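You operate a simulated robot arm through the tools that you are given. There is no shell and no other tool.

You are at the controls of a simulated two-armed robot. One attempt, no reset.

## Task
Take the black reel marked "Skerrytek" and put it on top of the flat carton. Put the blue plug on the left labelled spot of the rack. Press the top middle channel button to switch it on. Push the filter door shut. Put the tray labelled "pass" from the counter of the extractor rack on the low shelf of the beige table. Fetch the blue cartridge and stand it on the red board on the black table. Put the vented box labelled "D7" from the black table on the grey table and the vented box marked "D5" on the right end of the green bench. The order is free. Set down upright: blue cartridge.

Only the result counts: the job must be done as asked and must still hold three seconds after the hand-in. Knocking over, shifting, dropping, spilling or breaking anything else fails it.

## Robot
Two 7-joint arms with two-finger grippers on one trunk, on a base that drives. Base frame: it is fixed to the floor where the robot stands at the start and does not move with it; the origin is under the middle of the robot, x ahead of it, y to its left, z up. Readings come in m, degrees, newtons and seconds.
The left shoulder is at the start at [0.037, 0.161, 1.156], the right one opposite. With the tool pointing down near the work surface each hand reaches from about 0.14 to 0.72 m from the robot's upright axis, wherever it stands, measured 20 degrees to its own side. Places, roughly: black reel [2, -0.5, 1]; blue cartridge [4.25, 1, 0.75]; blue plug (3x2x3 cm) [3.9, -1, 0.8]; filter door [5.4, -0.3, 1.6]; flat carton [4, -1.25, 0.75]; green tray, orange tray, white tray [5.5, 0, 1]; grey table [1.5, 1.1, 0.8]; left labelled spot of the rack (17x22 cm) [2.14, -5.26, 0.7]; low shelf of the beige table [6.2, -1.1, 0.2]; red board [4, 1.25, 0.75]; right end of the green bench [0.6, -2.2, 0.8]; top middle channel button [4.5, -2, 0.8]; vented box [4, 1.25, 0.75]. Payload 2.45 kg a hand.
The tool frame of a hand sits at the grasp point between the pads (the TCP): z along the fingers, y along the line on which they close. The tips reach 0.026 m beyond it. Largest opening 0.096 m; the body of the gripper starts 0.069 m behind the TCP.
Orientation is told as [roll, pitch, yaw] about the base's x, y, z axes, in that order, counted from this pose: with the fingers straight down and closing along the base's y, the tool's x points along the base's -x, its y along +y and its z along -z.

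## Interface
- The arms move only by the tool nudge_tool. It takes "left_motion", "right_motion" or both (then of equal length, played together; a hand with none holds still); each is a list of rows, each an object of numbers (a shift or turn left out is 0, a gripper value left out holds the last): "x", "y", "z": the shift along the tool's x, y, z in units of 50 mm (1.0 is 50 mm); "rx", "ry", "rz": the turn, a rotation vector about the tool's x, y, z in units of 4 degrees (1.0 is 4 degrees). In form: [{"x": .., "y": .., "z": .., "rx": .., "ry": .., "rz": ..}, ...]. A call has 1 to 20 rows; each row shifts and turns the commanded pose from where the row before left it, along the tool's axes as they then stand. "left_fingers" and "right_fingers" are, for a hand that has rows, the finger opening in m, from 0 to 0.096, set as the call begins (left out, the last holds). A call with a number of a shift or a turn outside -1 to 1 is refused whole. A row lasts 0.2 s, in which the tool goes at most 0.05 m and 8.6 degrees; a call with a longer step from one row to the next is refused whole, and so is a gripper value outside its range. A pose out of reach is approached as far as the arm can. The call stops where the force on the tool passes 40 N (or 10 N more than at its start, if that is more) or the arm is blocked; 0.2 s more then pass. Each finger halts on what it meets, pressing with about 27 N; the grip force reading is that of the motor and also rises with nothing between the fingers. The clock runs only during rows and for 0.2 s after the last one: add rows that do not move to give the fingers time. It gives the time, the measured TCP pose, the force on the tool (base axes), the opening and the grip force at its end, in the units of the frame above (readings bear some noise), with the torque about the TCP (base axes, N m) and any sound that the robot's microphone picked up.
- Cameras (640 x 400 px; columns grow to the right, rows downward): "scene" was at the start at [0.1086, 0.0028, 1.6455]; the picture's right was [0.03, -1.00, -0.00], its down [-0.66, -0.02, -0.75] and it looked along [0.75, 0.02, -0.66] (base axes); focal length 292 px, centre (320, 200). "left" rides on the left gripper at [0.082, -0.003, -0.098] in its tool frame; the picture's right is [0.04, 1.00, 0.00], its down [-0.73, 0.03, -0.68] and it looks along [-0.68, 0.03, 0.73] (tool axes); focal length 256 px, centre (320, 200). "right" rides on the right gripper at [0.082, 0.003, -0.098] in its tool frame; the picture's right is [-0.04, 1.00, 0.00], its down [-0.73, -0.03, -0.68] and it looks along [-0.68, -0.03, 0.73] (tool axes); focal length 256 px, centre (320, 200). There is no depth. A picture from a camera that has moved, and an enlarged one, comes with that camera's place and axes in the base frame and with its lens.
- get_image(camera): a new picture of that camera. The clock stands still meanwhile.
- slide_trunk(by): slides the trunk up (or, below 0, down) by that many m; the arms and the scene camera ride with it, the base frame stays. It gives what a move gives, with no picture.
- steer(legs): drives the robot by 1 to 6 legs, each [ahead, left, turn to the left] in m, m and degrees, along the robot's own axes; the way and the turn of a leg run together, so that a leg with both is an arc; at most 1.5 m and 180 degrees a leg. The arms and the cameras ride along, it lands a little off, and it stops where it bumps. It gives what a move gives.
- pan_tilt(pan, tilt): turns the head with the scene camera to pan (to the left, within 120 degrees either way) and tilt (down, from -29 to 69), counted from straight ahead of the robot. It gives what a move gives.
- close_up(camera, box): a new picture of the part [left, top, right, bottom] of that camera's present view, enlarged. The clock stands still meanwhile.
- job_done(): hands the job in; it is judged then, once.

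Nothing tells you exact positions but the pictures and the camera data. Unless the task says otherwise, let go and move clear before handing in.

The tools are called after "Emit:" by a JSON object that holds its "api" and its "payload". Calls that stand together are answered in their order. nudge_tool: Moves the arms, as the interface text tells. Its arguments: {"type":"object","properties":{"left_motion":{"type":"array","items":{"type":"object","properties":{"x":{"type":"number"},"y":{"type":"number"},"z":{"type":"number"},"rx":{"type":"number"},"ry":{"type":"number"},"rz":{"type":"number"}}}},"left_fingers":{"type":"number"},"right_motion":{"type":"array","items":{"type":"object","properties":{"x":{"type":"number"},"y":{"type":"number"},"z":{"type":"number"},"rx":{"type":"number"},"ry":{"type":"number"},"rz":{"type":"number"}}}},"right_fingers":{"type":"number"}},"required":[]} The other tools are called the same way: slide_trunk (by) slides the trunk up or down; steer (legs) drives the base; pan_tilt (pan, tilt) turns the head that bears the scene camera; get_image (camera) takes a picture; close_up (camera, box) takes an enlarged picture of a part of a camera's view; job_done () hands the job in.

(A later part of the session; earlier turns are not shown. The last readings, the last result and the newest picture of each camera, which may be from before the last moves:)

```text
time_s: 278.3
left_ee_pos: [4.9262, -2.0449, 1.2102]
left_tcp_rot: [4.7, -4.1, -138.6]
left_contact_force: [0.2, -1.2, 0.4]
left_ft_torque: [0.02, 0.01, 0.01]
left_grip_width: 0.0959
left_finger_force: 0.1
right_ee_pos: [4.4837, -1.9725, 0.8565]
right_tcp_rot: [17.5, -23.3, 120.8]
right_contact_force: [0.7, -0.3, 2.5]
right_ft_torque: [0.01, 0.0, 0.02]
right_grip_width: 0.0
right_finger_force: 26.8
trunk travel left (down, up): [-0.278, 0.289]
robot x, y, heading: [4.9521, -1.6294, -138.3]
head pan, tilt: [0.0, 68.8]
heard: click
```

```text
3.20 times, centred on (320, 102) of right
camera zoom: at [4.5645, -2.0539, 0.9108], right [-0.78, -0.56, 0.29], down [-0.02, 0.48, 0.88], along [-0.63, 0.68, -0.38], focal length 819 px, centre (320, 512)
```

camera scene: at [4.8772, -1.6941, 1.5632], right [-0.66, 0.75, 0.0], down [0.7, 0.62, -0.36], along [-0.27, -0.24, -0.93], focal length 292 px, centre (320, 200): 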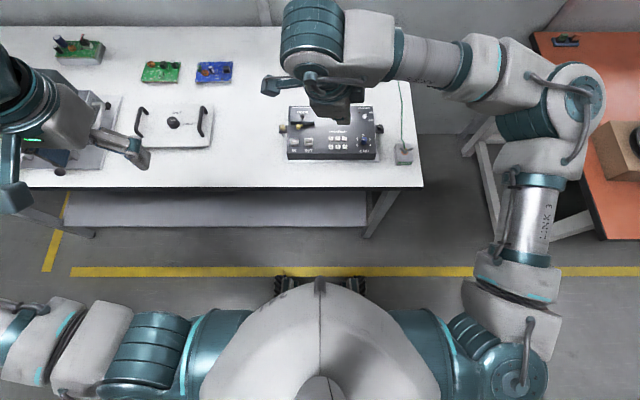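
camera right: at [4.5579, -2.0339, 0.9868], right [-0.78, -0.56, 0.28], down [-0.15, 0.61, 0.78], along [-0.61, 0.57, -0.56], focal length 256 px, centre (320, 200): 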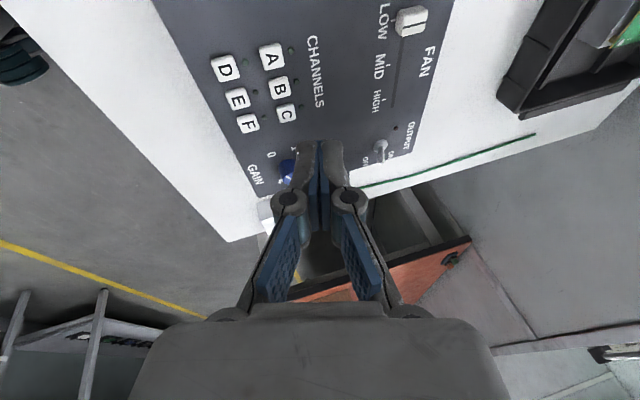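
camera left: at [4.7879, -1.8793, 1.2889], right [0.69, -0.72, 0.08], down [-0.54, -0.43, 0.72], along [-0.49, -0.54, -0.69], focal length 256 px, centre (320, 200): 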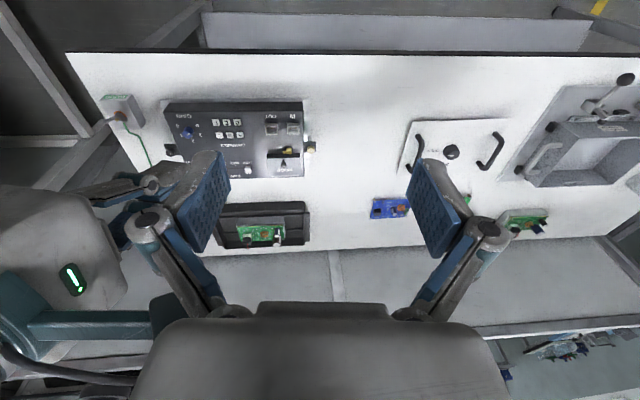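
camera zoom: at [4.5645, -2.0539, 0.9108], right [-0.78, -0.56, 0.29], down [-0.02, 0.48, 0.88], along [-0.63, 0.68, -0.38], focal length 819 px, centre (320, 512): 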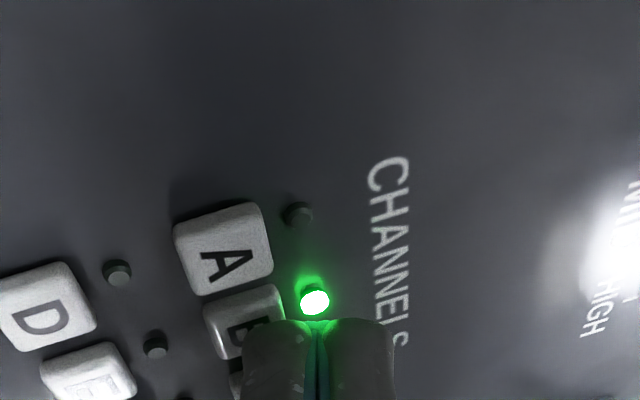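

Click heard and channel B's light is green. Lifting straight off and checking the lights.

Emit:
{"api": "nudge_tool", "payload": {"right_motion": [{"x": -0.0794, "y": 0.0552, "z": -0.175}, {"x": -0.16, "y": 0.11, "z": -0.35}, {"x": -0.32, "y": 0.22, "z": -0.7}, {"x": -0.32, "y": 0.22, "z": -0.7}, {"x": -0.32, "y": 0.22, "z": -0.7}, {"x": -0.2, "y": 0.14, "z": -0.44}]}}

Emit:
{"api": "close_up", "payload": {"camera": "scene", "box": [280, 90, 400, 165]}}

Emit:
{"api": "close_up", "payload": {"camera": "right", "box": [220, 0, 420, 125]}}

```text
time_s: 279.7
left_ee_pos: [4.9264, -2.0459, 1.2102]
left_tcp_rot: [4.8, -4.1, -138.7]
left_contact_force: [-0.9, -0.3, 0.7]
left_ft_torque: [0.02, -0.03, 0.02]
left_grip_width: 0.0959
left_finger_force: 0.0
right_ee_pos: [4.4834, -1.9728, 1.0336]
right_tcp_rot: [17.5, -23.3, 120.7]
right_contact_force: [-0.9, 0.4, -0.1]
right_ft_torque: [0.02, -0.02, -0.01]
right_grip_width: 0.0001
right_finger_force: 26.9
trunk travel left (down, up): [-0.278, 0.289]
robot x, y, heading: [4.9487, -1.6229, -138.5]
head pan, tilt: [0.0, 68.8]
```

```text
5.33 times, centred on (340, 128) of scene
camera zoom: at [4.8775, -1.6946, 1.5632], right [-0.66, 0.75, 0.0], down [0.7, 0.62, -0.36], along [-0.27, -0.24, -0.93], focal length 1560 px, centre (213, 587)
```

zoom: 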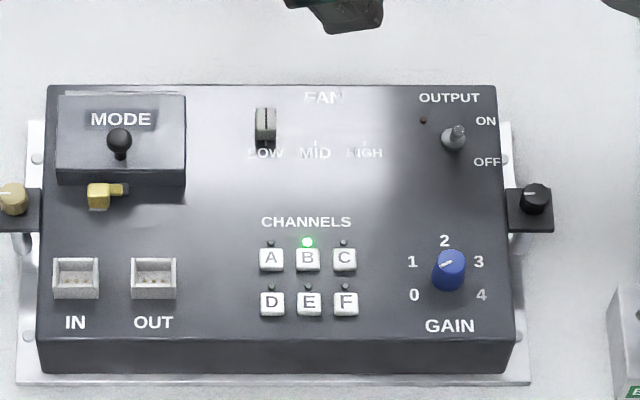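

```text
3.20 times, centred on (320, 62) of right
camera zoom: at [4.564, -2.0535, 1.0878], right [-0.78, -0.56, 0.29], down [-0.02, 0.48, 0.88], along [-0.63, 0.68, -0.38], focal length 819 px, centre (320, 640)
```

zoom: 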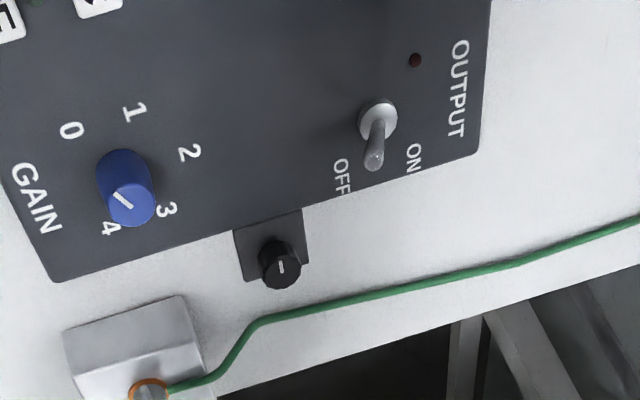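

Only channel B is lit. Now I'll restore the right hand upright, retract, back off, and turn around to face the extractor rack.

Emit:
{"api": "nudge_tool", "payload": {"right_motion": [{"ry": 1}, {"ry": 1}, {"ry": 1}, {"ry": 1}, {"ry": 1}, {"ry": 1}, {"ry": 0.75}, {"rx": 1}, {"rx": 1}, {"rx": 1}, {"rx": 0.75}, {"z": -0.3, "y": -0.5}, {"z": -0.4, "y": -0.5}, {"z": -0.4, "y": -0.5}, {"z": -0.4, "y": -0.5, "x": -0.3}, {"x": -0.3}], "right_fingers": 0.06}}

Emit:
{"api": "steer", "payload": {"legs": [[-0.25, 0, 0], [0, 0, 90], [0, 0, 90]]}}

Emit:
{"api": "pan_tilt", "payload": {"pan": 0, "tilt": 15}}

Emit:
{"api": "get_image", "payload": {"camera": "scene"}}

Emit:
{"api": "pan_tilt", "payload": {"pan": 0, "tilt": 45}}

Emit:
{"api": "get_image", "payload": {"camera": "scene"}}

```text
time_s: 283.1
left_ee_pos: [4.9247, -2.0453, 1.2115]
left_tcp_rot: [4.7, -3.9, -138.7]
left_contact_force: [-0.2, -0.2, -0.6]
left_ft_torque: [-0.02, -0.01, 0.0]
left_grip_width: 0.096
left_finger_force: 0.0
right_ee_pos: [4.5412, -1.8821, 1.1012]
right_tcp_rot: [1.0, 2.7, 128.7]
right_contact_force: [-1.0, -0.1, 0.7]
right_ft_torque: [-0.03, -0.03, 0.0]
right_grip_width: 0.0601
right_finger_force: 0.1
trunk travel left (down, up): [-0.278, 0.289]
robot x, y, heading: [4.9521, -1.6239, -138.4]
head pan, tilt: [0.0, 68.8]
```

```text
time_s: 292.6
left_ee_pos: [5.1626, -1.0355, 1.2112]
left_tcp_rot: [4.7, -3.9, 41.5]
left_contact_force: [0.4, -1.2, 0.6]
left_ft_torque: [-0.03, 0.03, 0.0]
left_grip_width: 0.0958
left_finger_force: 0.0
right_ee_pos: [5.5476, -1.1975, 1.1019]
right_tcp_rot: [1.1, 2.6, -51.3]
right_contact_force: [0.5, 0.5, 0.7]
right_ft_torque: [0.03, -0.04, -0.01]
right_grip_width: 0.0599
right_finger_force: 0.1
trunk travel left (down, up): [-0.278, 0.289]
robot x, y, heading: [5.1328, -1.4579, 41.6]
head pan, tilt: [0.0, 68.8]
```

```text
time_s: 293.9
left_ee_pos: [5.1607, -1.0385, 1.2111]
left_tcp_rot: [4.7, -4.2, 41.3]
left_contact_force: [0.0, -0.2, -0.7]
left_ft_torque: [0.01, -0.02, 0.0]
left_grip_width: 0.0961
left_finger_force: 0.2
right_ee_pos: [5.5455, -1.2006, 1.1044]
right_tcp_rot: [1.3, 2.4, -51.2]
right_contact_force: [-0.5, -0.7, 0.8]
right_ft_torque: [-0.02, 0.01, 0.03]
right_grip_width: 0.06
right_finger_force: 0.0
trunk travel left (down, up): [-0.278, 0.289]
robot x, y, heading: [5.1376, -1.4595, 41.8]
head pan, tilt: [0.0, 15.0]
```

```text
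taken
camera scene: at [5.2436, -1.3613, 1.6387], right [0.67, -0.75, 0.0], down [-0.2, -0.18, -0.96], along [0.72, 0.64, -0.26], focal length 292 px, centre (320, 200)
```

scene: 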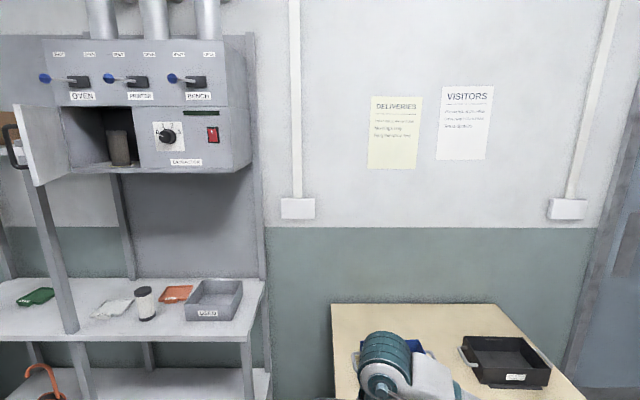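

```text
time_s: 294.8
left_ee_pos: [5.1603, -1.0371, 1.2122]
left_tcp_rot: [4.6, -4.0, 41.5]
left_contact_force: [-0.7, -0.3, 0.0]
left_ft_torque: [-0.01, 0.01, 0.02]
left_grip_width: 0.0961
left_finger_force: 0.1
right_ee_pos: [5.5445, -1.1999, 1.1045]
right_tcp_rot: [1.2, 2.6, -51.1]
right_contact_force: [0.1, 0.6, -0.8]
right_ft_torque: [-0.01, -0.02, 0.02]
right_grip_width: 0.06
right_finger_force: 0.1
trunk travel left (down, up): [-0.278, 0.289]
robot x, y, heading: [5.141, -1.455, 41.7]
head pan, tilt: [0.0, 45.0]
```

```text
taken
camera scene: at [5.2345, -1.3695, 1.5921], right [0.67, -0.75, 0.0], down [-0.53, -0.47, -0.71], along [0.53, 0.47, -0.71], focal length 292 px, centre (320, 200)
```

scene: 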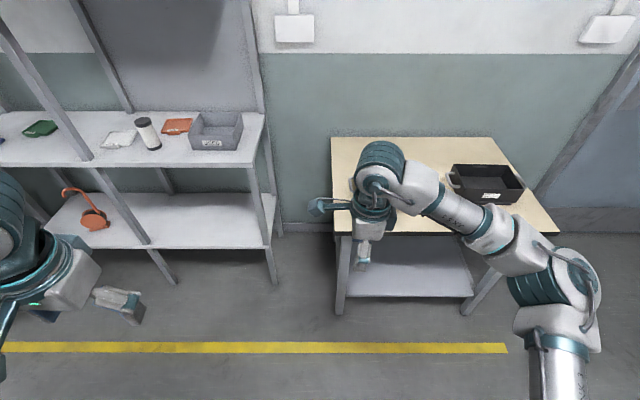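

I can see the filter door (hinged at left of its opening, swung open) and the counter with green, white and orange small trays. Zooming.

Emit:
{"api": "close_up", "payload": {"camera": "scene", "box": [0, 95, 260, 175]}}

Emit:
{"api": "pan_tilt", "payload": {"pan": 35, "tilt": 20}}

Emit:
{"api": "get_image", "payload": {"camera": "scene"}}

Emit:
{"api": "close_up", "payload": {"camera": "scene", "box": [180, 200, 420, 350]}}

Emit:
{"api": "close_up", "payload": {"camera": "scene", "box": [180, 0, 420, 150]}}

```text
2.46 times, centred on (130, 135) of scene
camera zoom: at [5.2345, -1.3695, 1.5921], right [0.67, -0.75, 0.0], down [-0.53, -0.47, -0.71], along [0.53, 0.47, -0.71], focal length 720 px, centre (788, 360)
```

zoom: 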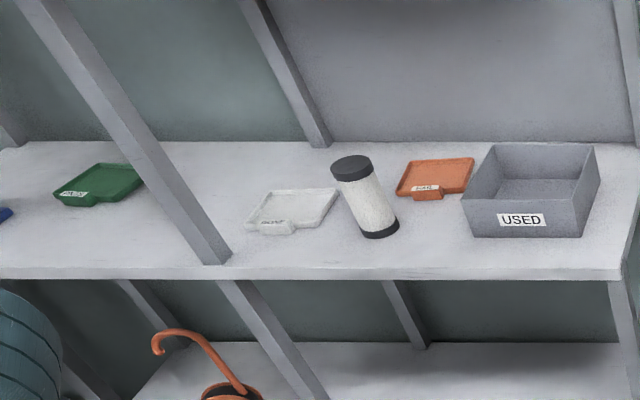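

```text
time_s: 295.8
left_ee_pos: [5.1597, -1.0378, 1.2111]
left_tcp_rot: [4.8, -4.0, 41.4]
left_contact_force: [-0.1, 0.0, 0.1]
left_ft_torque: [0.0, 0.01, -0.02]
left_grip_width: 0.0959
left_finger_force: 0.0
right_ee_pos: [5.5451, -1.1994, 1.1046]
right_tcp_rot: [1.2, 2.5, -51.3]
right_contact_force: [-0.5, 0.3, 0.4]
right_ft_torque: [-0.01, -0.03, -0.02]
right_grip_width: 0.0599
right_finger_force: 0.1
trunk travel left (down, up): [-0.278, 0.289]
robot x, y, heading: [5.1384, -1.4547, 41.6]
head pan, tilt: [35.0, 20.0]
```

```text
taken
camera scene: at [5.1954, -1.3328, 1.6305], right [0.97, -0.23, 0.0], down [-0.08, -0.34, -0.94], along [0.22, 0.91, -0.35], focal length 292 px, centre (320, 200)
```

scene: 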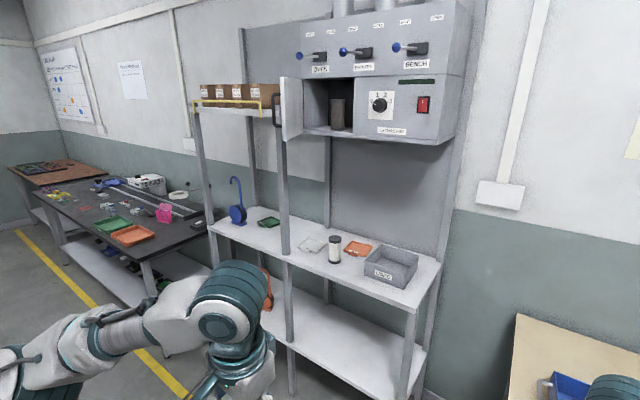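

```text
2.67 times, centred on (300, 275) of scene
camera zoom: at [5.1954, -1.3328, 1.6305], right [0.97, -0.23, 0.0], down [-0.08, -0.34, -0.94], along [0.22, 0.91, -0.35], focal length 780 px, centre (373, 0)
```

zoom: 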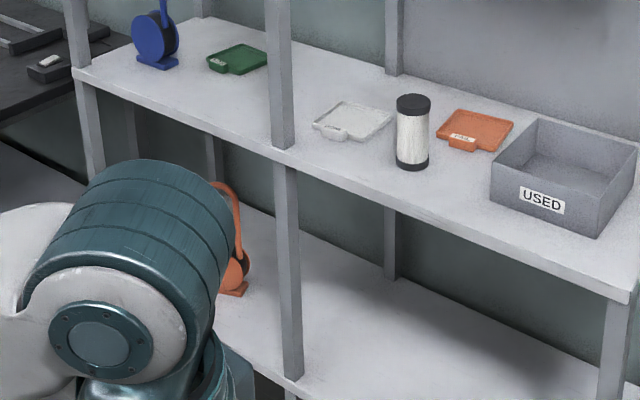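

```text
2.67 times, centred on (300, 75) of scene
camera zoom: at [5.1954, -1.3328, 1.6305], right [0.97, -0.23, 0.0], down [-0.08, -0.34, -0.94], along [0.22, 0.91, -0.35], focal length 780 px, centre (373, 533)
```

zoom: 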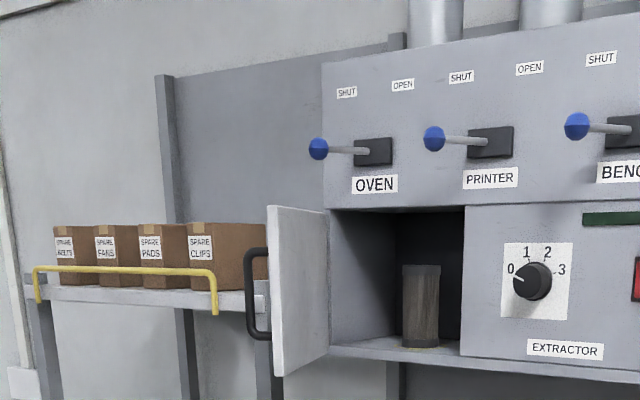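

I need to be closer to read the tray labels. Moving left along the aisle to stand in front of the rack.

Emit:
{"api": "steer", "payload": {"legs": [[0, 0.35, 0], [0, 0.35, 0]]}}

Emit:
{"api": "pan_tilt", "payload": {"pan": 0, "tilt": 30}}

Emit:
{"api": "get_image", "payload": {"camera": "scene"}}

Emit:
{"api": "close_up", "payload": {"camera": "scene", "box": [160, 160, 480, 280]}}

```text
time_s: 300.0
left_ee_pos: [4.6944, -0.5114, 1.2143]
left_tcp_rot: [5.3, -4.2, 41.3]
left_contact_force: [0.9, 0.4, 0.7]
left_ft_torque: [-0.01, -0.01, -0.03]
left_grip_width: 0.096
left_finger_force: 0.0
right_ee_pos: [5.0777, -0.6736, 1.1036]
right_tcp_rot: [1.2, 2.9, -51.4]
right_contact_force: [-0.3, 0.7, 0.3]
right_ft_torque: [-0.01, 0.03, 0.01]
right_grip_width: 0.0602
right_finger_force: 0.0
trunk travel left (down, up): [-0.278, 0.289]
robot x, y, heading: [4.6661, -0.9229, 41.4]
head pan, tilt: [35.0, 20.0]
```

```text
time_s: 301.0
left_ee_pos: [4.656, -0.4753, 1.2019]
left_tcp_rot: [2.9, -4.3, 41.7]
left_contact_force: [-1.1, 0.1, 0.2]
left_ft_torque: [-0.04, -0.04, 0.02]
left_grip_width: 0.096
left_finger_force: 0.1
right_ee_pos: [5.041, -0.6387, 1.108]
right_tcp_rot: [1.5, 0.9, -50.9]
right_contact_force: [-1.3, 0.3, 0.1]
right_ft_torque: [-0.04, -0.14, 0.03]
right_grip_width: 0.06
right_finger_force: 0.2
trunk travel left (down, up): [-0.278, 0.289]
robot x, y, heading: [4.6602, -0.9156, 41.8]
head pan, tilt: [0.0, 30.0]
```

```text
taken
camera scene: at [4.7551, -0.8151, 1.6145], right [0.67, -0.75, 0.01], down [-0.37, -0.34, -0.86], along [0.65, 0.57, -0.5], focal length 292 px, centre (320, 200)
```

scene: 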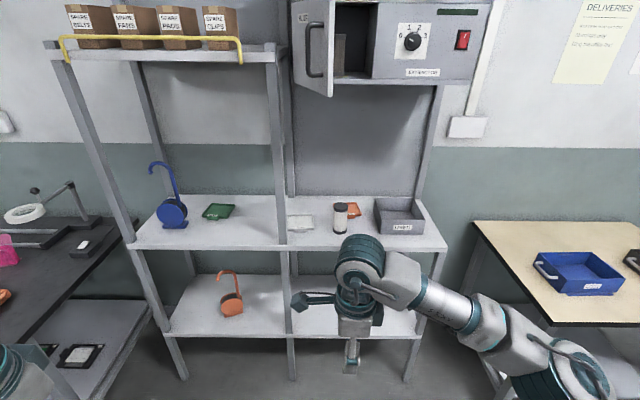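

```text
2.00 times, centred on (320, 220) of scene
camera zoom: at [4.7551, -0.8151, 1.6145], right [0.67, -0.75, 0.01], down [-0.37, -0.34, -0.86], along [0.65, 0.57, -0.5], focal length 585 px, centre (320, 160)
```

zoom: 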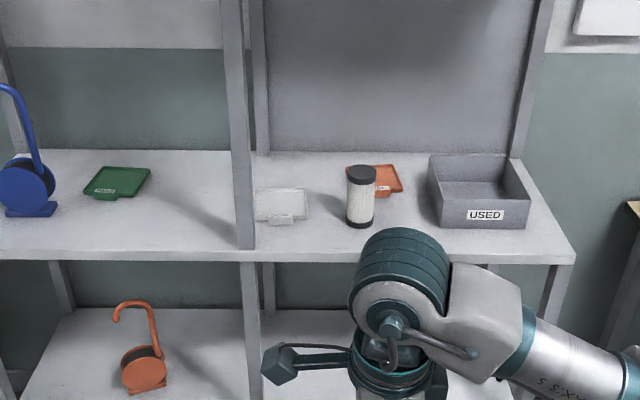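

Emit:
{"api": "close_up", "payload": {"camera": "scene", "box": [195, 195, 245, 226]}}

Emit:
{"api": "close_up", "payload": {"camera": "scene", "box": [275, 200, 375, 245]}}

Emit:
{"api": "close_up", "payload": {"camera": "scene", "box": [280, 0, 480, 100]}}

Emit:
{"api": "close_up", "payload": {"camera": "left", "box": [0, 0, 640, 400]}}

```text
12.80 times, centred on (220, 210) of scene
camera zoom: at [4.7551, -0.8151, 1.6145], right [0.67, -0.75, 0.01], down [-0.37, -0.34, -0.86], along [0.65, 0.57, -0.5], focal length 3744 px, centre (1600, 66)
```

zoom: 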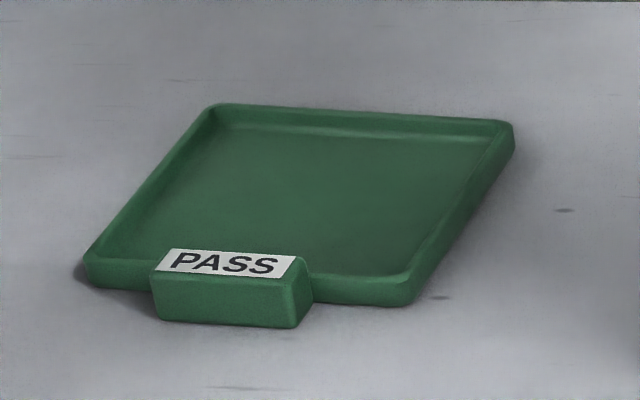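

```text
6.40 times, centred on (325, 222) of scene
camera zoom: at [4.7551, -0.8151, 1.6145], right [0.67, -0.75, 0.01], down [-0.37, -0.34, -0.86], along [0.65, 0.57, -0.5], focal length 1872 px, centre (288, 56)
```

zoom: 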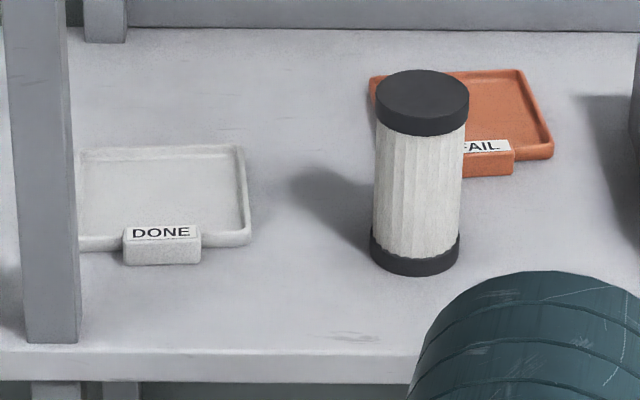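

```text
3.20 times, centred on (380, 50) of scene
camera zoom: at [4.7551, -0.8151, 1.6145], right [0.67, -0.75, 0.01], down [-0.37, -0.34, -0.86], along [0.65, 0.57, -0.5], focal length 936 px, centre (128, 680)
```

zoom: 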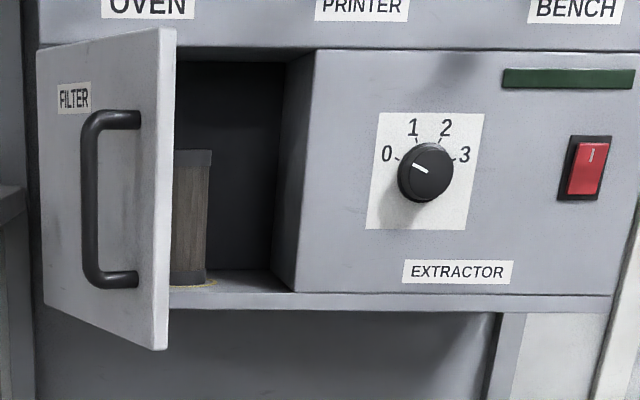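

```text
1.00 times, centred on (320, 200) of left (not enlarged: the box is as wide or as high as the picture)
camera zoom: at [4.5941, -0.5404, 1.2953], right [-0.7, 0.72, 0.05], down [0.51, 0.45, 0.73], along [0.5, 0.53, -0.68], focal length 256 px, centre (320, 200)
```

zoom: 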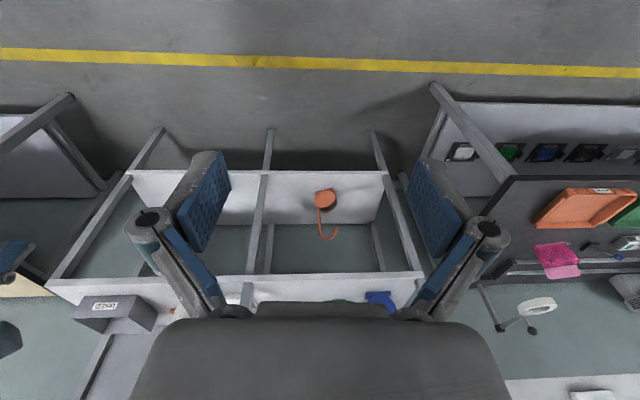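

The green tray is "PASS". The filter door is hinged at left, ~67° open, free edge at about [5.31, -0.36, 1.58]. I'll position the base in front of the rack, raise the trunk and push the door with the right hand.

Emit:
{"api": "steer", "payload": {"legs": [[0, 0.16, 0], [0.2, 0, 0], [0.15, 0, 0]]}}

Emit:
{"api": "pan_tilt", "payload": {"pan": 0, "tilt": 10}}

Emit:
{"api": "slide_trunk", "payload": {"by": 0.14}}

Emit:
{"api": "slide_trunk", "payload": {"by": 0.13}}

Emit:
{"api": "nudge_tool", "payload": {"left_motion": [{}, {}, {}, {}, {}, {}, {}, {}, {}, {}, {}, {}, {}, {}, {}, {}, {}, {}, {}, {}]}}

Emit:
{"api": "nudge_tool", "payload": {"left_motion": [{}]}}

Emit:
{"api": "get_image", "payload": {"camera": "scene"}}

```text
time_s: 304.6
left_ee_pos: [4.7985, -0.1074, 1.2013]
left_tcp_rot: [1.7, -4.9, 41.7]
left_contact_force: [-2.0, 0.7, -0.1]
left_ft_torque: [-0.06, -0.14, 0.01]
left_grip_width: 0.0958
left_finger_force: 0.1
right_ee_pos: [5.1835, -0.2729, 1.1119]
right_tcp_rot: [2.0, -0.2, -51.2]
right_contact_force: [-2.4, -0.1, 1.3]
right_ft_torque: [0.0, -0.22, 0.06]
right_grip_width: 0.06
right_finger_force: 0.2
trunk travel left (down, up): [-0.278, 0.289]
robot x, y, heading: [4.819, -0.5578, 41.6]
head pan, tilt: [0.0, 30.0]
```

```text
time_s: 305.5
left_ee_pos: [4.8113, -0.1098, 1.2031]
left_tcp_rot: [1.0, -5.4, 41.8]
left_contact_force: [-0.5, 0.1, 0.5]
left_ft_torque: [-0.04, -0.03, -0.01]
left_grip_width: 0.0958
left_finger_force: 0.2
right_ee_pos: [5.1909, -0.2725, 1.1096]
right_tcp_rot: [1.7, 0.3, -51.0]
right_contact_force: [0.2, 1.9, -1.1]
right_ft_torque: [-0.05, -0.03, 0.03]
right_grip_width: 0.0603
right_finger_force: 0.1
trunk travel left (down, up): [-0.278, 0.289]
robot x, y, heading: [4.816, -0.5545, 42.0]
head pan, tilt: [0.0, 10.0]
```

```text
time_s: 307.1
left_ee_pos: [4.8449, -0.1525, 1.3533]
left_tcp_rot: [4.6, -4.5, 41.2]
left_contact_force: [-0.6, -0.7, 0.0]
left_ft_torque: [0.03, 0.02, 0.0]
left_grip_width: 0.0961
left_finger_force: 0.1
right_ee_pos: [5.2283, -0.3137, 1.2492]
right_tcp_rot: [1.6, 2.6, -51.4]
right_contact_force: [1.5, -0.2, 0.5]
right_ft_torque: [0.0, 0.17, -0.02]
right_grip_width: 0.0598
right_finger_force: 0.0
trunk travel left (down, up): [-0.418, 0.149]
robot x, y, heading: [4.8265, -0.5649, 41.4]
head pan, tilt: [0.0, 10.0]
```

```text
time_s: 308.7
left_ee_pos: [4.812, -0.1205, 1.4737]
left_tcp_rot: [2.5, -4.5, 41.8]
left_contact_force: [-1.0, -0.1, 0.6]
left_ft_torque: [-0.02, -0.03, 0.03]
left_grip_width: 0.096
left_finger_force: 0.0
right_ee_pos: [5.1968, -0.2824, 1.3814]
right_tcp_rot: [1.8, 0.9, -50.9]
right_contact_force: [-0.7, 0.2, -0.4]
right_ft_torque: [-0.03, -0.09, -0.02]
right_grip_width: 0.0601
right_finger_force: 0.0
trunk travel left (down, up): [-0.548, 0.019]
robot x, y, heading: [4.8192, -0.5601, 41.5]
head pan, tilt: [0.0, 10.0]
```

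```text
time_s: 313.1
left_ee_pos: [4.8867, -0.2117, 1.4973]
left_tcp_rot: [7.2, -5.0, 40.9]
left_contact_force: [2.1, -0.5, 1.8]
left_ft_torque: [0.08, 0.1, 0.03]
left_grip_width: 0.0958
left_finger_force: 0.1
right_ee_pos: [5.2691, -0.3685, 1.3767]
right_tcp_rot: [1.8, 4.9, -51.5]
right_contact_force: [2.2, -1.7, 0.0]
right_ft_torque: [0.12, 0.15, 0.02]
right_grip_width: 0.0601
right_finger_force: 0.1
trunk travel left (down, up): [-0.548, 0.019]
robot x, y, heading: [4.8303, -0.5666, 41.8]
head pan, tilt: [0.0, 10.0]
stopped in row 20 (left hand): the arm was blocked; the commanded pose is now the measured one
```

```text
time_s: 313.7
left_ee_pos: [4.7887, -0.1018, 1.4709]
left_tcp_rot: [1.7, -4.7, 41.8]
left_contact_force: [0.8, 0.1, 0.3]
left_ft_torque: [0.03, 0.01, -0.01]
left_grip_width: 0.096
left_finger_force: 0.1
right_ee_pos: [5.1746, -0.2643, 1.3866]
right_tcp_rot: [2.3, -0.2, -50.9]
right_contact_force: [-0.9, -0.4, 0.3]
right_ft_torque: [0.04, -0.11, 0.0]
right_grip_width: 0.0598
right_finger_force: 0.0
trunk travel left (down, up): [-0.548, 0.019]
robot x, y, heading: [4.815, -0.5494, 41.5]
head pan, tilt: [0.0, 10.0]
stopped in row 1 (left hand): the arm was blocked; the commanded pose is now the measured one
```

```text
taken
camera scene: at [4.8233, -0.4361, 1.9146], right [0.66, -0.75, 0.04], down [-0.1, -0.15, -0.98], along [0.74, 0.65, -0.18], focal length 292 px, centre (320, 200)
```

scene: 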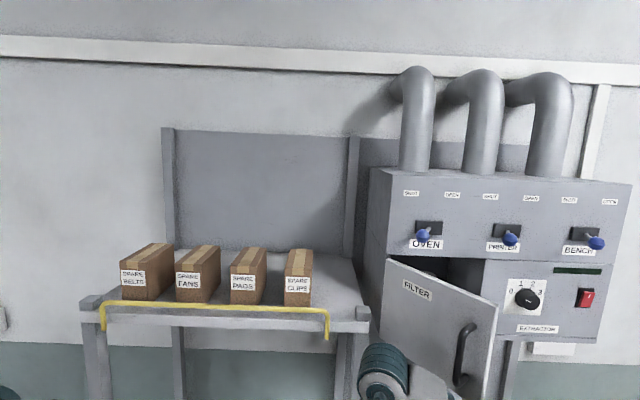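

The raised trunk sways a lot now. I'll let it settle without commanding the arms.

Emit:
{"api": "pan_tilt", "payload": {"pan": 0, "tilt": 12}}

Emit:
{"api": "pan_tilt", "payload": {"pan": 0, "tilt": 10}}

Emit:
{"api": "pan_tilt", "payload": {"pan": 0, "tilt": 12}}

Emit:
{"api": "pan_tilt", "payload": {"pan": 0, "tilt": 10}}

```text
time_s: 314.3
left_ee_pos: [4.8359, -0.1514, 1.4851]
left_tcp_rot: [4.5, -4.7, 41.5]
left_contact_force: [0.9, 0.4, -0.8]
left_ft_torque: [0.03, -0.01, 0.02]
left_grip_width: 0.096
left_finger_force: 0.1
right_ee_pos: [5.2183, -0.3121, 1.3827]
right_tcp_rot: [2.1, 2.5, -51.1]
right_contact_force: [0.6, 0.1, -0.4]
right_ft_torque: [0.0, 0.04, 0.0]
right_grip_width: 0.0601
right_finger_force: 0.2
trunk travel left (down, up): [-0.548, 0.019]
robot x, y, heading: [4.8225, -0.5521, 41.6]
head pan, tilt: [0.0, 12.0]
```

```text
time_s: 314.9
left_ee_pos: [4.8378, -0.1595, 1.4854]
left_tcp_rot: [4.4, -4.9, 41.4]
left_contact_force: [0.9, 1.4, -0.6]
left_ft_torque: [-0.05, -0.01, -0.05]
left_grip_width: 0.0959
left_finger_force: 0.1
right_ee_pos: [5.2224, -0.3186, 1.3844]
right_tcp_rot: [2.3, 2.4, -51.0]
right_contact_force: [0.9, 0.7, 0.2]
right_ft_torque: [-0.03, 0.07, -0.01]
right_grip_width: 0.0599
right_finger_force: 0.0
trunk travel left (down, up): [-0.548, 0.019]
robot x, y, heading: [4.8253, -0.5589, 41.7]
head pan, tilt: [0.0, 10.0]
```

```text
time_s: 315.6
left_ee_pos: [4.7799, -0.0942, 1.4712]
left_tcp_rot: [1.3, -4.9, 42.1]
left_contact_force: [0.9, 0.1, -0.2]
left_ft_torque: [-0.05, 0.01, 0.04]
left_grip_width: 0.0959
left_finger_force: 0.0
right_ee_pos: [5.1645, -0.2559, 1.3876]
right_tcp_rot: [2.4, -0.3, -50.6]
right_contact_force: [-1.6, -0.5, 0.7]
right_ft_torque: [0.07, -0.14, 0.03]
right_grip_width: 0.0601
right_finger_force: 0.0
trunk travel left (down, up): [-0.548, 0.019]
robot x, y, heading: [4.8141, -0.5486, 41.7]
head pan, tilt: [0.0, 12.0]
```

```text
time_s: 316.2
left_ee_pos: [4.8678, -0.1893, 1.4945]
left_tcp_rot: [6.3, -4.8, 41.4]
left_contact_force: [1.0, 0.1, 0.9]
left_ft_torque: [0.07, 0.12, -0.01]
left_grip_width: 0.0959
left_finger_force: 0.0
right_ee_pos: [5.2508, -0.3467, 1.3812]
right_tcp_rot: [2.0, 4.1, -51.1]
right_contact_force: [3.4, -1.2, 1.3]
right_ft_torque: [0.04, 0.28, 0.01]
right_grip_width: 0.0599
right_finger_force: 0.0
trunk travel left (down, up): [-0.548, 0.019]
robot x, y, heading: [4.8306, -0.561, 42.0]
head pan, tilt: [0.0, 10.0]
```

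Emit:
{"api": "nudge_tool", "payload": {"right_motion": [{}, {}, {}, {}, {}, {}, {}, {}, {}, {}, {}, {}, {}, {}, {}, {}, {}, {}, {}, {}]}}

Emit:
{"api": "nudge_tool", "payload": {"right_motion": [{}, {}, {}, {}, {}, {}, {}, {}, {}, {}, {}, {}, {}, {}, {}, {}, {}, {}, {}, {}]}}

Emit:
{"api": "nudge_tool", "payload": {"right_motion": [{}, {}, {}, {}, {}, {}, {}, {}, {}, {}, {}, {}, {}, {}, {}, {}, {}, {}, {}, {}]}}

Emit:
{"api": "nudge_tool", "payload": {"right_motion": [{}]}}

Emit:
{"api": "nudge_tool", "payload": {"right_motion": [{}]}}

Emit:
{"api": "nudge_tool", "payload": {"right_motion": [{}]}}

```text
time_s: 320.6
left_ee_pos: [4.7857, -0.1085, 1.4695]
left_tcp_rot: [0.2, -5.9, 42.3]
left_contact_force: [-1.3, 0.2, -0.7]
left_ft_torque: [-0.04, -0.11, 0.03]
left_grip_width: 0.0962
left_finger_force: 0.1
right_ee_pos: [5.1668, -0.2672, 1.388]
right_tcp_rot: [2.7, -0.6, -50.8]
right_contact_force: [-1.7, -0.6, 0.0]
right_ft_torque: [0.07, -0.17, 0.02]
right_grip_width: 0.0599
right_finger_force: 0.2
trunk travel left (down, up): [-0.548, 0.019]
robot x, y, heading: [4.8225, -0.5613, 42.4]
head pan, tilt: [0.0, 10.0]
stopped in row 20 (right hand): the arm was blocked; the commanded pose is now the measured one
```

```text
time_s: 325.0
left_ee_pos: [4.7525, -0.0732, 1.4611]
left_tcp_rot: [-0.4, -4.9, 42.5]
left_contact_force: [-0.4, -0.8, 0.1]
left_ft_torque: [0.07, 0.04, 0.06]
left_grip_width: 0.0958
left_finger_force: 0.1
right_ee_pos: [5.1368, -0.2362, 1.3889]
right_tcp_rot: [2.6, -1.9, -50.8]
right_contact_force: [-1.9, -0.8, 0.6]
right_ft_torque: [0.03, -0.15, 0.03]
right_grip_width: 0.0599
right_finger_force: 0.0
trunk travel left (down, up): [-0.548, 0.019]
robot x, y, heading: [4.8086, -0.5538, 42.1]
head pan, tilt: [0.0, 10.0]
stopped in row 20 (right hand): the arm was blocked; the commanded pose is now the measured one
```

```text
time_s: 329.2
left_ee_pos: [4.7696, -0.093, 1.4652]
left_tcp_rot: [0.8, -4.6, 42.1]
left_contact_force: [1.4, 0.3, -0.7]
left_ft_torque: [0.01, 0.14, 0.03]
left_grip_width: 0.096
left_finger_force: 0.2
right_ee_pos: [5.1551, -0.2559, 1.3858]
right_tcp_rot: [2.5, -1.1, -51.1]
right_contact_force: [0.1, -1.5, -1.4]
right_ft_torque: [0.11, -0.04, -0.01]
right_grip_width: 0.0599
right_finger_force: 0.1
trunk travel left (down, up): [-0.548, 0.019]
robot x, y, heading: [4.809, -0.5534, 41.4]
head pan, tilt: [0.0, 10.0]
```

```text
time_s: 329.8
left_ee_pos: [4.7817, -0.1029, 1.4682]
left_tcp_rot: [-2.6, -8.2, 42.8]
left_contact_force: [0.0, 1.3, 0.3]
left_ft_torque: [-0.05, -0.03, -0.04]
left_grip_width: 0.0961
left_finger_force: 0.0
right_ee_pos: [5.155, -0.2602, 1.3933]
right_tcp_rot: [3.0, -1.2, -50.9]
right_contact_force: [-1.8, 0.4, 1.3]
right_ft_torque: [-0.02, -0.07, 0.04]
right_grip_width: 0.0601
right_finger_force: 0.1
trunk travel left (down, up): [-0.548, 0.019]
robot x, y, heading: [4.8233, -0.5599, 42.7]
head pan, tilt: [0.0, 10.0]
stopped in row 1 (right hand): the arm was blocked; the commanded pose is now the measured one
```

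```text
time_s: 330.2
left_ee_pos: [4.7667, -0.0968, 1.4645]
left_tcp_rot: [-0.5, -5.8, 42.4]
left_contact_force: [0.4, -0.7, -1.2]
left_ft_torque: [0.01, -0.03, -0.01]
left_grip_width: 0.096
left_finger_force: 0.1
right_ee_pos: [5.152, -0.2574, 1.3896]
right_tcp_rot: [2.7, -1.4, -51.1]
right_contact_force: [-1.0, 0.9, -0.8]
right_ft_torque: [0.01, -0.03, 0.02]
right_grip_width: 0.0597
right_finger_force: 0.1
trunk travel left (down, up): [-0.548, 0.019]
robot x, y, heading: [4.8194, -0.5647, 42.5]
head pan, tilt: [0.0, 10.0]
```

```text
time_s: 330.8
left_ee_pos: [4.7778, -0.103, 1.4676]
left_tcp_rot: [-3.8, -9.2, 42.9]
left_contact_force: [-1.0, 0.5, -0.5]
left_ft_torque: [-0.04, -0.07, 0.03]
left_grip_width: 0.096
left_finger_force: 0.1
right_ee_pos: [5.1487, -0.2589, 1.3939]
right_tcp_rot: [3.0, -1.7, -51.0]
right_contact_force: [-1.9, -0.5, -1.1]
right_ft_torque: [0.01, -0.14, -0.01]
right_grip_width: 0.06
right_finger_force: 0.1
trunk travel left (down, up): [-0.548, 0.019]
robot x, y, heading: [4.8286, -0.5681, 42.9]
head pan, tilt: [0.0, 10.0]
stopped in row 1 (right hand): the arm was blocked; the commanded pose is now the measured one
```

Emit:
{"api": "get_image", "payload": {"camera": "left"}}

Emit:
{"api": "pan_tilt", "payload": {"pan": 30, "tilt": 45}}

Emit:
{"api": "get_image", "payload": {"camera": "scene"}}

Emit:
{"api": "pan_tilt", "payload": {"pan": -20, "tilt": 50}}

Emit:
{"api": "get_image", "payload": {"camera": "scene"}}

```text
taken
camera left: at [4.7035, -0.1659, 1.5531], right [-0.7, 0.71, -0.07], down [0.4, 0.47, 0.78], along [0.59, 0.52, -0.62], focal length 256 px, centre (320, 200)
```

left: 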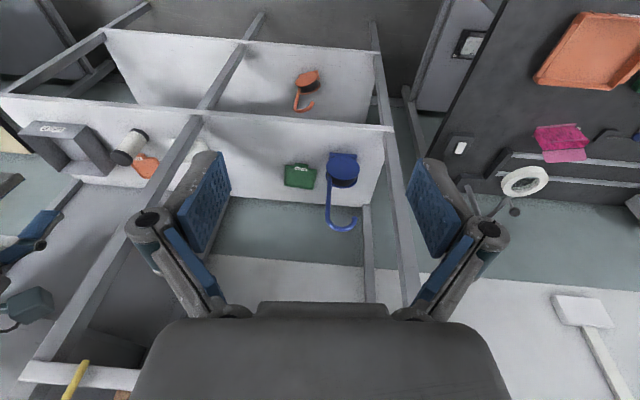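

```text
time_s: 331.8
left_ee_pos: [4.7739, -0.0987, 1.4676]
left_tcp_rot: [-3.7, -9.1, 42.9]
left_contact_force: [-0.3, -0.9, 0.7]
left_ft_torque: [0.02, -0.04, 0.06]
left_grip_width: 0.096
left_finger_force: 0.1
right_ee_pos: [5.148, -0.2538, 1.3939]
right_tcp_rot: [3.0, -1.8, -51.1]
right_contact_force: [-1.1, -0.8, -0.4]
right_ft_torque: [0.04, -0.08, 0.02]
right_grip_width: 0.0601
right_finger_force: 0.1
trunk travel left (down, up): [-0.548, 0.019]
robot x, y, heading: [4.8289, -0.567, 42.8]
head pan, tilt: [30.0, 45.0]
```

```text
taken
camera scene: at [4.8498, -0.5058, 1.8625], right [0.95, -0.3, -0.01], down [-0.21, -0.67, -0.71], along [0.21, 0.68, -0.71], focal length 292 px, centre (320, 200)
```

scene: 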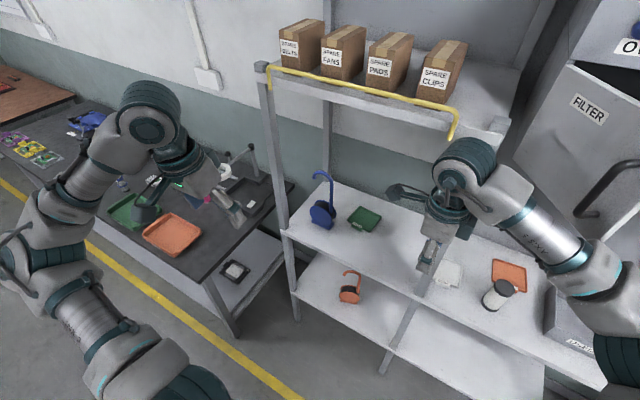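

```text
time_s: 333.0
left_ee_pos: [4.7372, -0.0659, 1.4563]
left_tcp_rot: [-3.9, -7.9, 43.1]
left_contact_force: [-1.2, -1.5, 0.1]
left_ft_torque: [0.1, -0.05, 0.01]
left_grip_width: 0.0958
left_finger_force: 0.2
right_ee_pos: [5.1177, -0.2238, 1.3933]
right_tcp_rot: [3.1, -3.2, -51.0]
right_contact_force: [-1.1, -1.0, 0.2]
right_ft_torque: [0.11, -0.12, 0.01]
right_grip_width: 0.0599
right_finger_force: 0.0
trunk travel left (down, up): [-0.548, 0.019]
robot x, y, heading: [4.8274, -0.5603, 42.5]
head pan, tilt: [-20.0, 50.0]
```

```text
taken
camera scene: at [4.8361, -0.492, 1.8551], right [0.39, -0.92, 0.04], down [-0.69, -0.32, -0.65], along [0.61, 0.23, -0.76], focal length 292 px, centre (320, 200)
```

scene: 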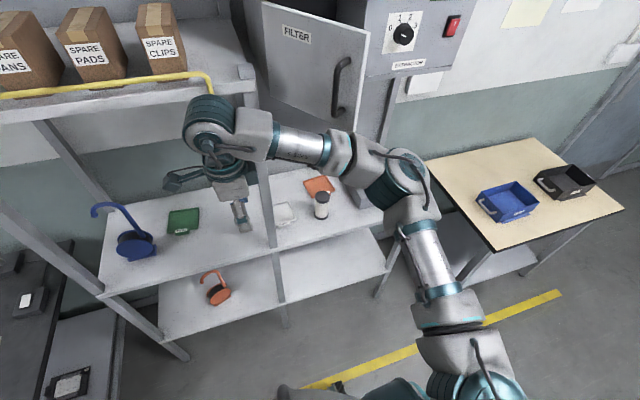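

Emit:
{"api": "steer", "payload": {"legs": [[0, 0, 0], [0, 0, 0], [0, 0, 0], [0, 0, 0], [0, 0, 0], [0, 0, 0]]}}

Emit:
{"api": "pan_tilt", "payload": {"pan": -20, "tilt": 20}}

Emit:
{"api": "pan_tilt", "payload": {"pan": 20, "tilt": 20}}

Emit:
{"api": "pan_tilt", "payload": {"pan": -20, "tilt": 20}}

Emit:
{"api": "pan_tilt", "payload": {"pan": 20, "tilt": 20}}

Emit:
{"api": "pan_tilt", "payload": {"pan": -20, "tilt": 20}}

Emit:
{"api": "pan_tilt", "payload": {"pan": 20, "tilt": 20}}

Emit:
{"api": "pan_tilt", "payload": {"pan": 0, "tilt": 20}}

```text
time_s: 335.2
left_ee_pos: [4.7464, -0.0713, 1.4553]
left_tcp_rot: [-3.1, -6.9, 42.7]
left_contact_force: [1.7, -0.7, -0.3]
left_ft_torque: [0.05, 0.03, 0.05]
left_grip_width: 0.0958
left_finger_force: 0.1
right_ee_pos: [5.1279, -0.2327, 1.3901]
right_tcp_rot: [2.9, -2.9, -51.3]
right_contact_force: [-0.4, -0.5, 0.0]
right_ft_torque: [0.06, -0.12, 0.03]
right_grip_width: 0.06
right_finger_force: 0.0
trunk travel left (down, up): [-0.548, 0.019]
robot x, y, heading: [4.8225, -0.5638, 42.5]
head pan, tilt: [-20.0, 50.0]
```

```text
time_s: 336.1
left_ee_pos: [4.7469, -0.0813, 1.4615]
left_tcp_rot: [-2.5, -6.9, 42.6]
left_contact_force: [0.0, -0.8, 0.4]
left_ft_torque: [0.03, 0.01, 0.06]
left_grip_width: 0.0959
left_finger_force: 0.0
right_ee_pos: [5.1257, -0.242, 1.3931]
right_tcp_rot: [3.0, -2.3, -51.2]
right_contact_force: [-2.7, 0.1, -1.0]
right_ft_torque: [0.01, -0.24, 0.02]
right_grip_width: 0.0599
right_finger_force: 0.1
trunk travel left (down, up): [-0.548, 0.019]
robot x, y, heading: [4.8104, -0.561, 42.0]
head pan, tilt: [-20.0, 20.0]
```

```text
time_s: 337.2
left_ee_pos: [4.7543, -0.0871, 1.4617]
left_tcp_rot: [-2.4, -6.8, 42.2]
left_contact_force: [0.1, -0.5, -0.6]
left_ft_torque: [-0.01, 0.04, 0.02]
left_grip_width: 0.0959
left_finger_force: 0.1
right_ee_pos: [5.1327, -0.2473, 1.392]
right_tcp_rot: [2.9, -2.0, -51.3]
right_contact_force: [-1.4, 0.0, -0.5]
right_ft_torque: [0.07, -0.17, 0.03]
right_grip_width: 0.06
right_finger_force: 0.0
trunk travel left (down, up): [-0.548, 0.019]
robot x, y, heading: [4.812, -0.5593, 42.0]
head pan, tilt: [20.0, 20.0]
```

```text
time_s: 338.3
left_ee_pos: [4.7618, -0.0971, 1.4633]
left_tcp_rot: [-1.8, -6.7, 42.3]
left_contact_force: [0.2, 0.0, -1.1]
left_ft_torque: [-0.02, 0.02, 0.05]
left_grip_width: 0.0958
left_finger_force: 0.1
right_ee_pos: [5.1409, -0.2572, 1.3922]
right_tcp_rot: [2.9, -1.6, -51.4]
right_contact_force: [-1.4, 0.1, -0.1]
right_ft_torque: [0.08, -0.08, 0.01]
right_grip_width: 0.06
right_finger_force: 0.1
trunk travel left (down, up): [-0.548, 0.019]
robot x, y, heading: [4.8096, -0.5612, 41.8]
head pan, tilt: [-20.0, 20.0]
```

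```text
time_s: 339.3
left_ee_pos: [4.7713, -0.1064, 1.4656]
left_tcp_rot: [-1.3, -6.6, 42.0]
left_contact_force: [-0.2, -0.2, -0.6]
left_ft_torque: [0.02, 0.04, 0.03]
left_grip_width: 0.0961
left_finger_force: 0.2
right_ee_pos: [5.1502, -0.2668, 1.3922]
right_tcp_rot: [2.9, -1.2, -51.5]
right_contact_force: [-0.7, -0.7, -1.3]
right_ft_torque: [0.02, -0.11, -0.01]
right_grip_width: 0.0601
right_finger_force: 0.0
trunk travel left (down, up): [-0.548, 0.019]
robot x, y, heading: [4.813, -0.5632, 41.9]
head pan, tilt: [20.0, 20.0]
```

```text
time_s: 340.4
left_ee_pos: [4.781, -0.1195, 1.4697]
left_tcp_rot: [-0.8, -6.7, 42.1]
left_contact_force: [1.4, 0.5, -1.5]
left_ft_torque: [-0.03, 0.08, 0.01]
left_grip_width: 0.0959
left_finger_force: 0.1
right_ee_pos: [5.1594, -0.2785, 1.392]
right_tcp_rot: [2.7, -0.6, -51.6]
right_contact_force: [0.3, -0.1, -1.1]
right_ft_torque: [0.1, 0.01, 0.01]
right_grip_width: 0.0598
right_finger_force: 0.0
trunk travel left (down, up): [-0.548, 0.019]
robot x, y, heading: [4.8145, -0.5662, 42.1]
head pan, tilt: [-20.0, 20.0]
```

```text
time_s: 341.5
left_ee_pos: [4.7899, -0.1325, 1.4742]
left_tcp_rot: [-0.2, -6.7, 42.2]
left_contact_force: [-0.7, 0.7, 0.0]
left_ft_torque: [-0.08, -0.06, -0.03]
left_grip_width: 0.0957
left_finger_force: 0.1
right_ee_pos: [5.17, -0.2904, 1.3925]
right_tcp_rot: [2.9, 0.0, -51.4]
right_contact_force: [0.7, 0.4, -0.3]
right_ft_torque: [-0.04, -0.01, 0.01]
right_grip_width: 0.0601
right_finger_force: 0.0
trunk travel left (down, up): [-0.548, 0.019]
robot x, y, heading: [4.8169, -0.5649, 42.0]
head pan, tilt: [20.0, 20.0]
```

```text
time_s: 342.3
left_ee_pos: [4.7401, -0.0729, 1.4593]
left_tcp_rot: [-2.9, -7.0, 42.6]
left_contact_force: [-0.5, 0.1, -0.7]
left_ft_torque: [0.02, -0.02, 0.04]
left_grip_width: 0.096
left_finger_force: 0.1
right_ee_pos: [5.1202, -0.2327, 1.393]
right_tcp_rot: [3.2, -2.6, -51.0]
right_contact_force: [-2.2, -0.3, -0.7]
right_ft_torque: [0.07, -0.27, 0.02]
right_grip_width: 0.0602
right_finger_force: 0.1
trunk travel left (down, up): [-0.548, 0.019]
robot x, y, heading: [4.8123, -0.5554, 42.1]
head pan, tilt: [0.0, 20.0]
```

Sway period is about 1 s and lateral only; the door push tolerates that. I'll first move the right hand back and right, clear of the rack post, then pitch it to point forward.

Emit:
{"api": "nudge_tool", "payload": {"right_motion": [{"y": -0.5}, {"y": -0.5}, {"y": -0.5, "x": -0.3}, {"x": -0.5}, {"x": -0.5}, {"x": -0.5}, {"rx": -1}, {"rx": -1}, {"rx": -1}, {"rx": -1}, {"rx": -1}, {"rx": -1}, {"rx": -1}, {"rx": -1}, {"rx": -1}, {"rx": -1}], "right_fingers": 0.0}}

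Emit:
{"api": "nudge_tool", "payload": {"right_motion": [{"rx": -1}, {"rx": -1}, {"rx": -1}, {"rx": -1}, {"rx": -1}, {"rx": -1}, {"rx": -1}, {"rx": -1}, {"rx": -1}, {"rx": -1}, {"rx": -1}, {"rx": -1}]}}

Emit:
{"api": "get_image", "payload": {"camera": "scene"}}

Emit:
{"api": "get_image", "payload": {"camera": "right"}}

```text
time_s: 344.8
left_ee_pos: [4.8705, -0.2386, 1.5018]
left_tcp_rot: [5.3, -7.3, 41.1]
left_contact_force: [-0.5, 0.2, 1.2]
left_ft_torque: [0.07, 0.01, -0.05]
left_grip_width: 0.0958
left_finger_force: 0.1
right_ee_pos: [5.2423, -0.5039, 1.381]
right_tcp_rot: [24.6, 4.4, -51.9]
right_contact_force: [1.6, -1.5, -1.0]
right_ft_torque: [0.12, 0.15, 0.04]
right_grip_width: 0.0001
right_finger_force: 26.7
trunk travel left (down, up): [-0.548, 0.019]
robot x, y, heading: [4.829, -0.5744, 42.4]
head pan, tilt: [0.0, 20.0]
stopped in row 12 (right hand): the arm was blocked; the commanded pose is now the measured one
```

```text
time_s: 345.4
left_ee_pos: [4.7312, -0.0828, 1.4587]
left_tcp_rot: [-2.6, -6.7, 42.8]
left_contact_force: [-0.4, -0.5, -0.6]
left_ft_torque: [0.05, -0.07, 0.01]
left_grip_width: 0.096
left_finger_force: 0.1
right_ee_pos: [5.1108, -0.3587, 1.401]
right_tcp_rot: [31.6, -3.3, -51.3]
right_contact_force: [-1.0, -0.4, 0.0]
right_ft_torque: [0.0, -0.03, 0.04]
right_grip_width: 0.0
right_finger_force: 27.5
trunk travel left (down, up): [-0.548, 0.019]
robot x, y, heading: [4.8124, -0.5609, 42.4]
head pan, tilt: [0.0, 20.0]
stopped in row 2 (right hand): the arm was blocked; the commanded pose is now the measured one
```

```text
taken
camera scene: at [4.8154, -0.4382, 1.8986], right [0.67, -0.74, 0.05], down [-0.22, -0.27, -0.94], along [0.71, 0.62, -0.34], focal length 292 px, centre (320, 200)
```

scene: 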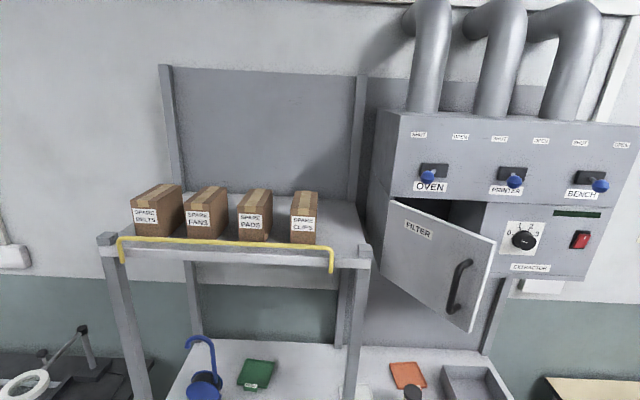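

```text
taken
camera right: at [5.0199, -0.3211, 1.4813], right [0.67, 0.53, 0.52], down [0.14, -0.78, 0.61], along [0.73, -0.33, -0.6], focal length 256 px, centre (320, 200)
```

right: 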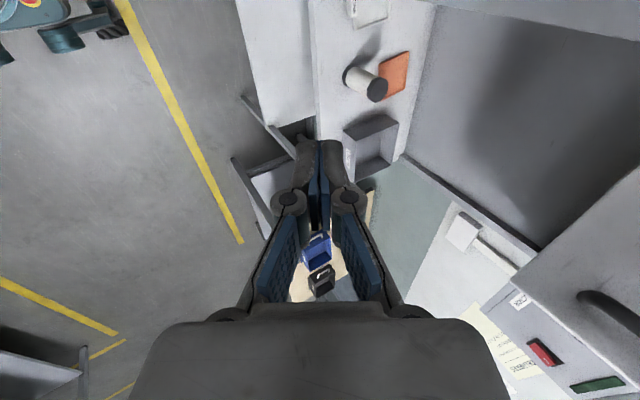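

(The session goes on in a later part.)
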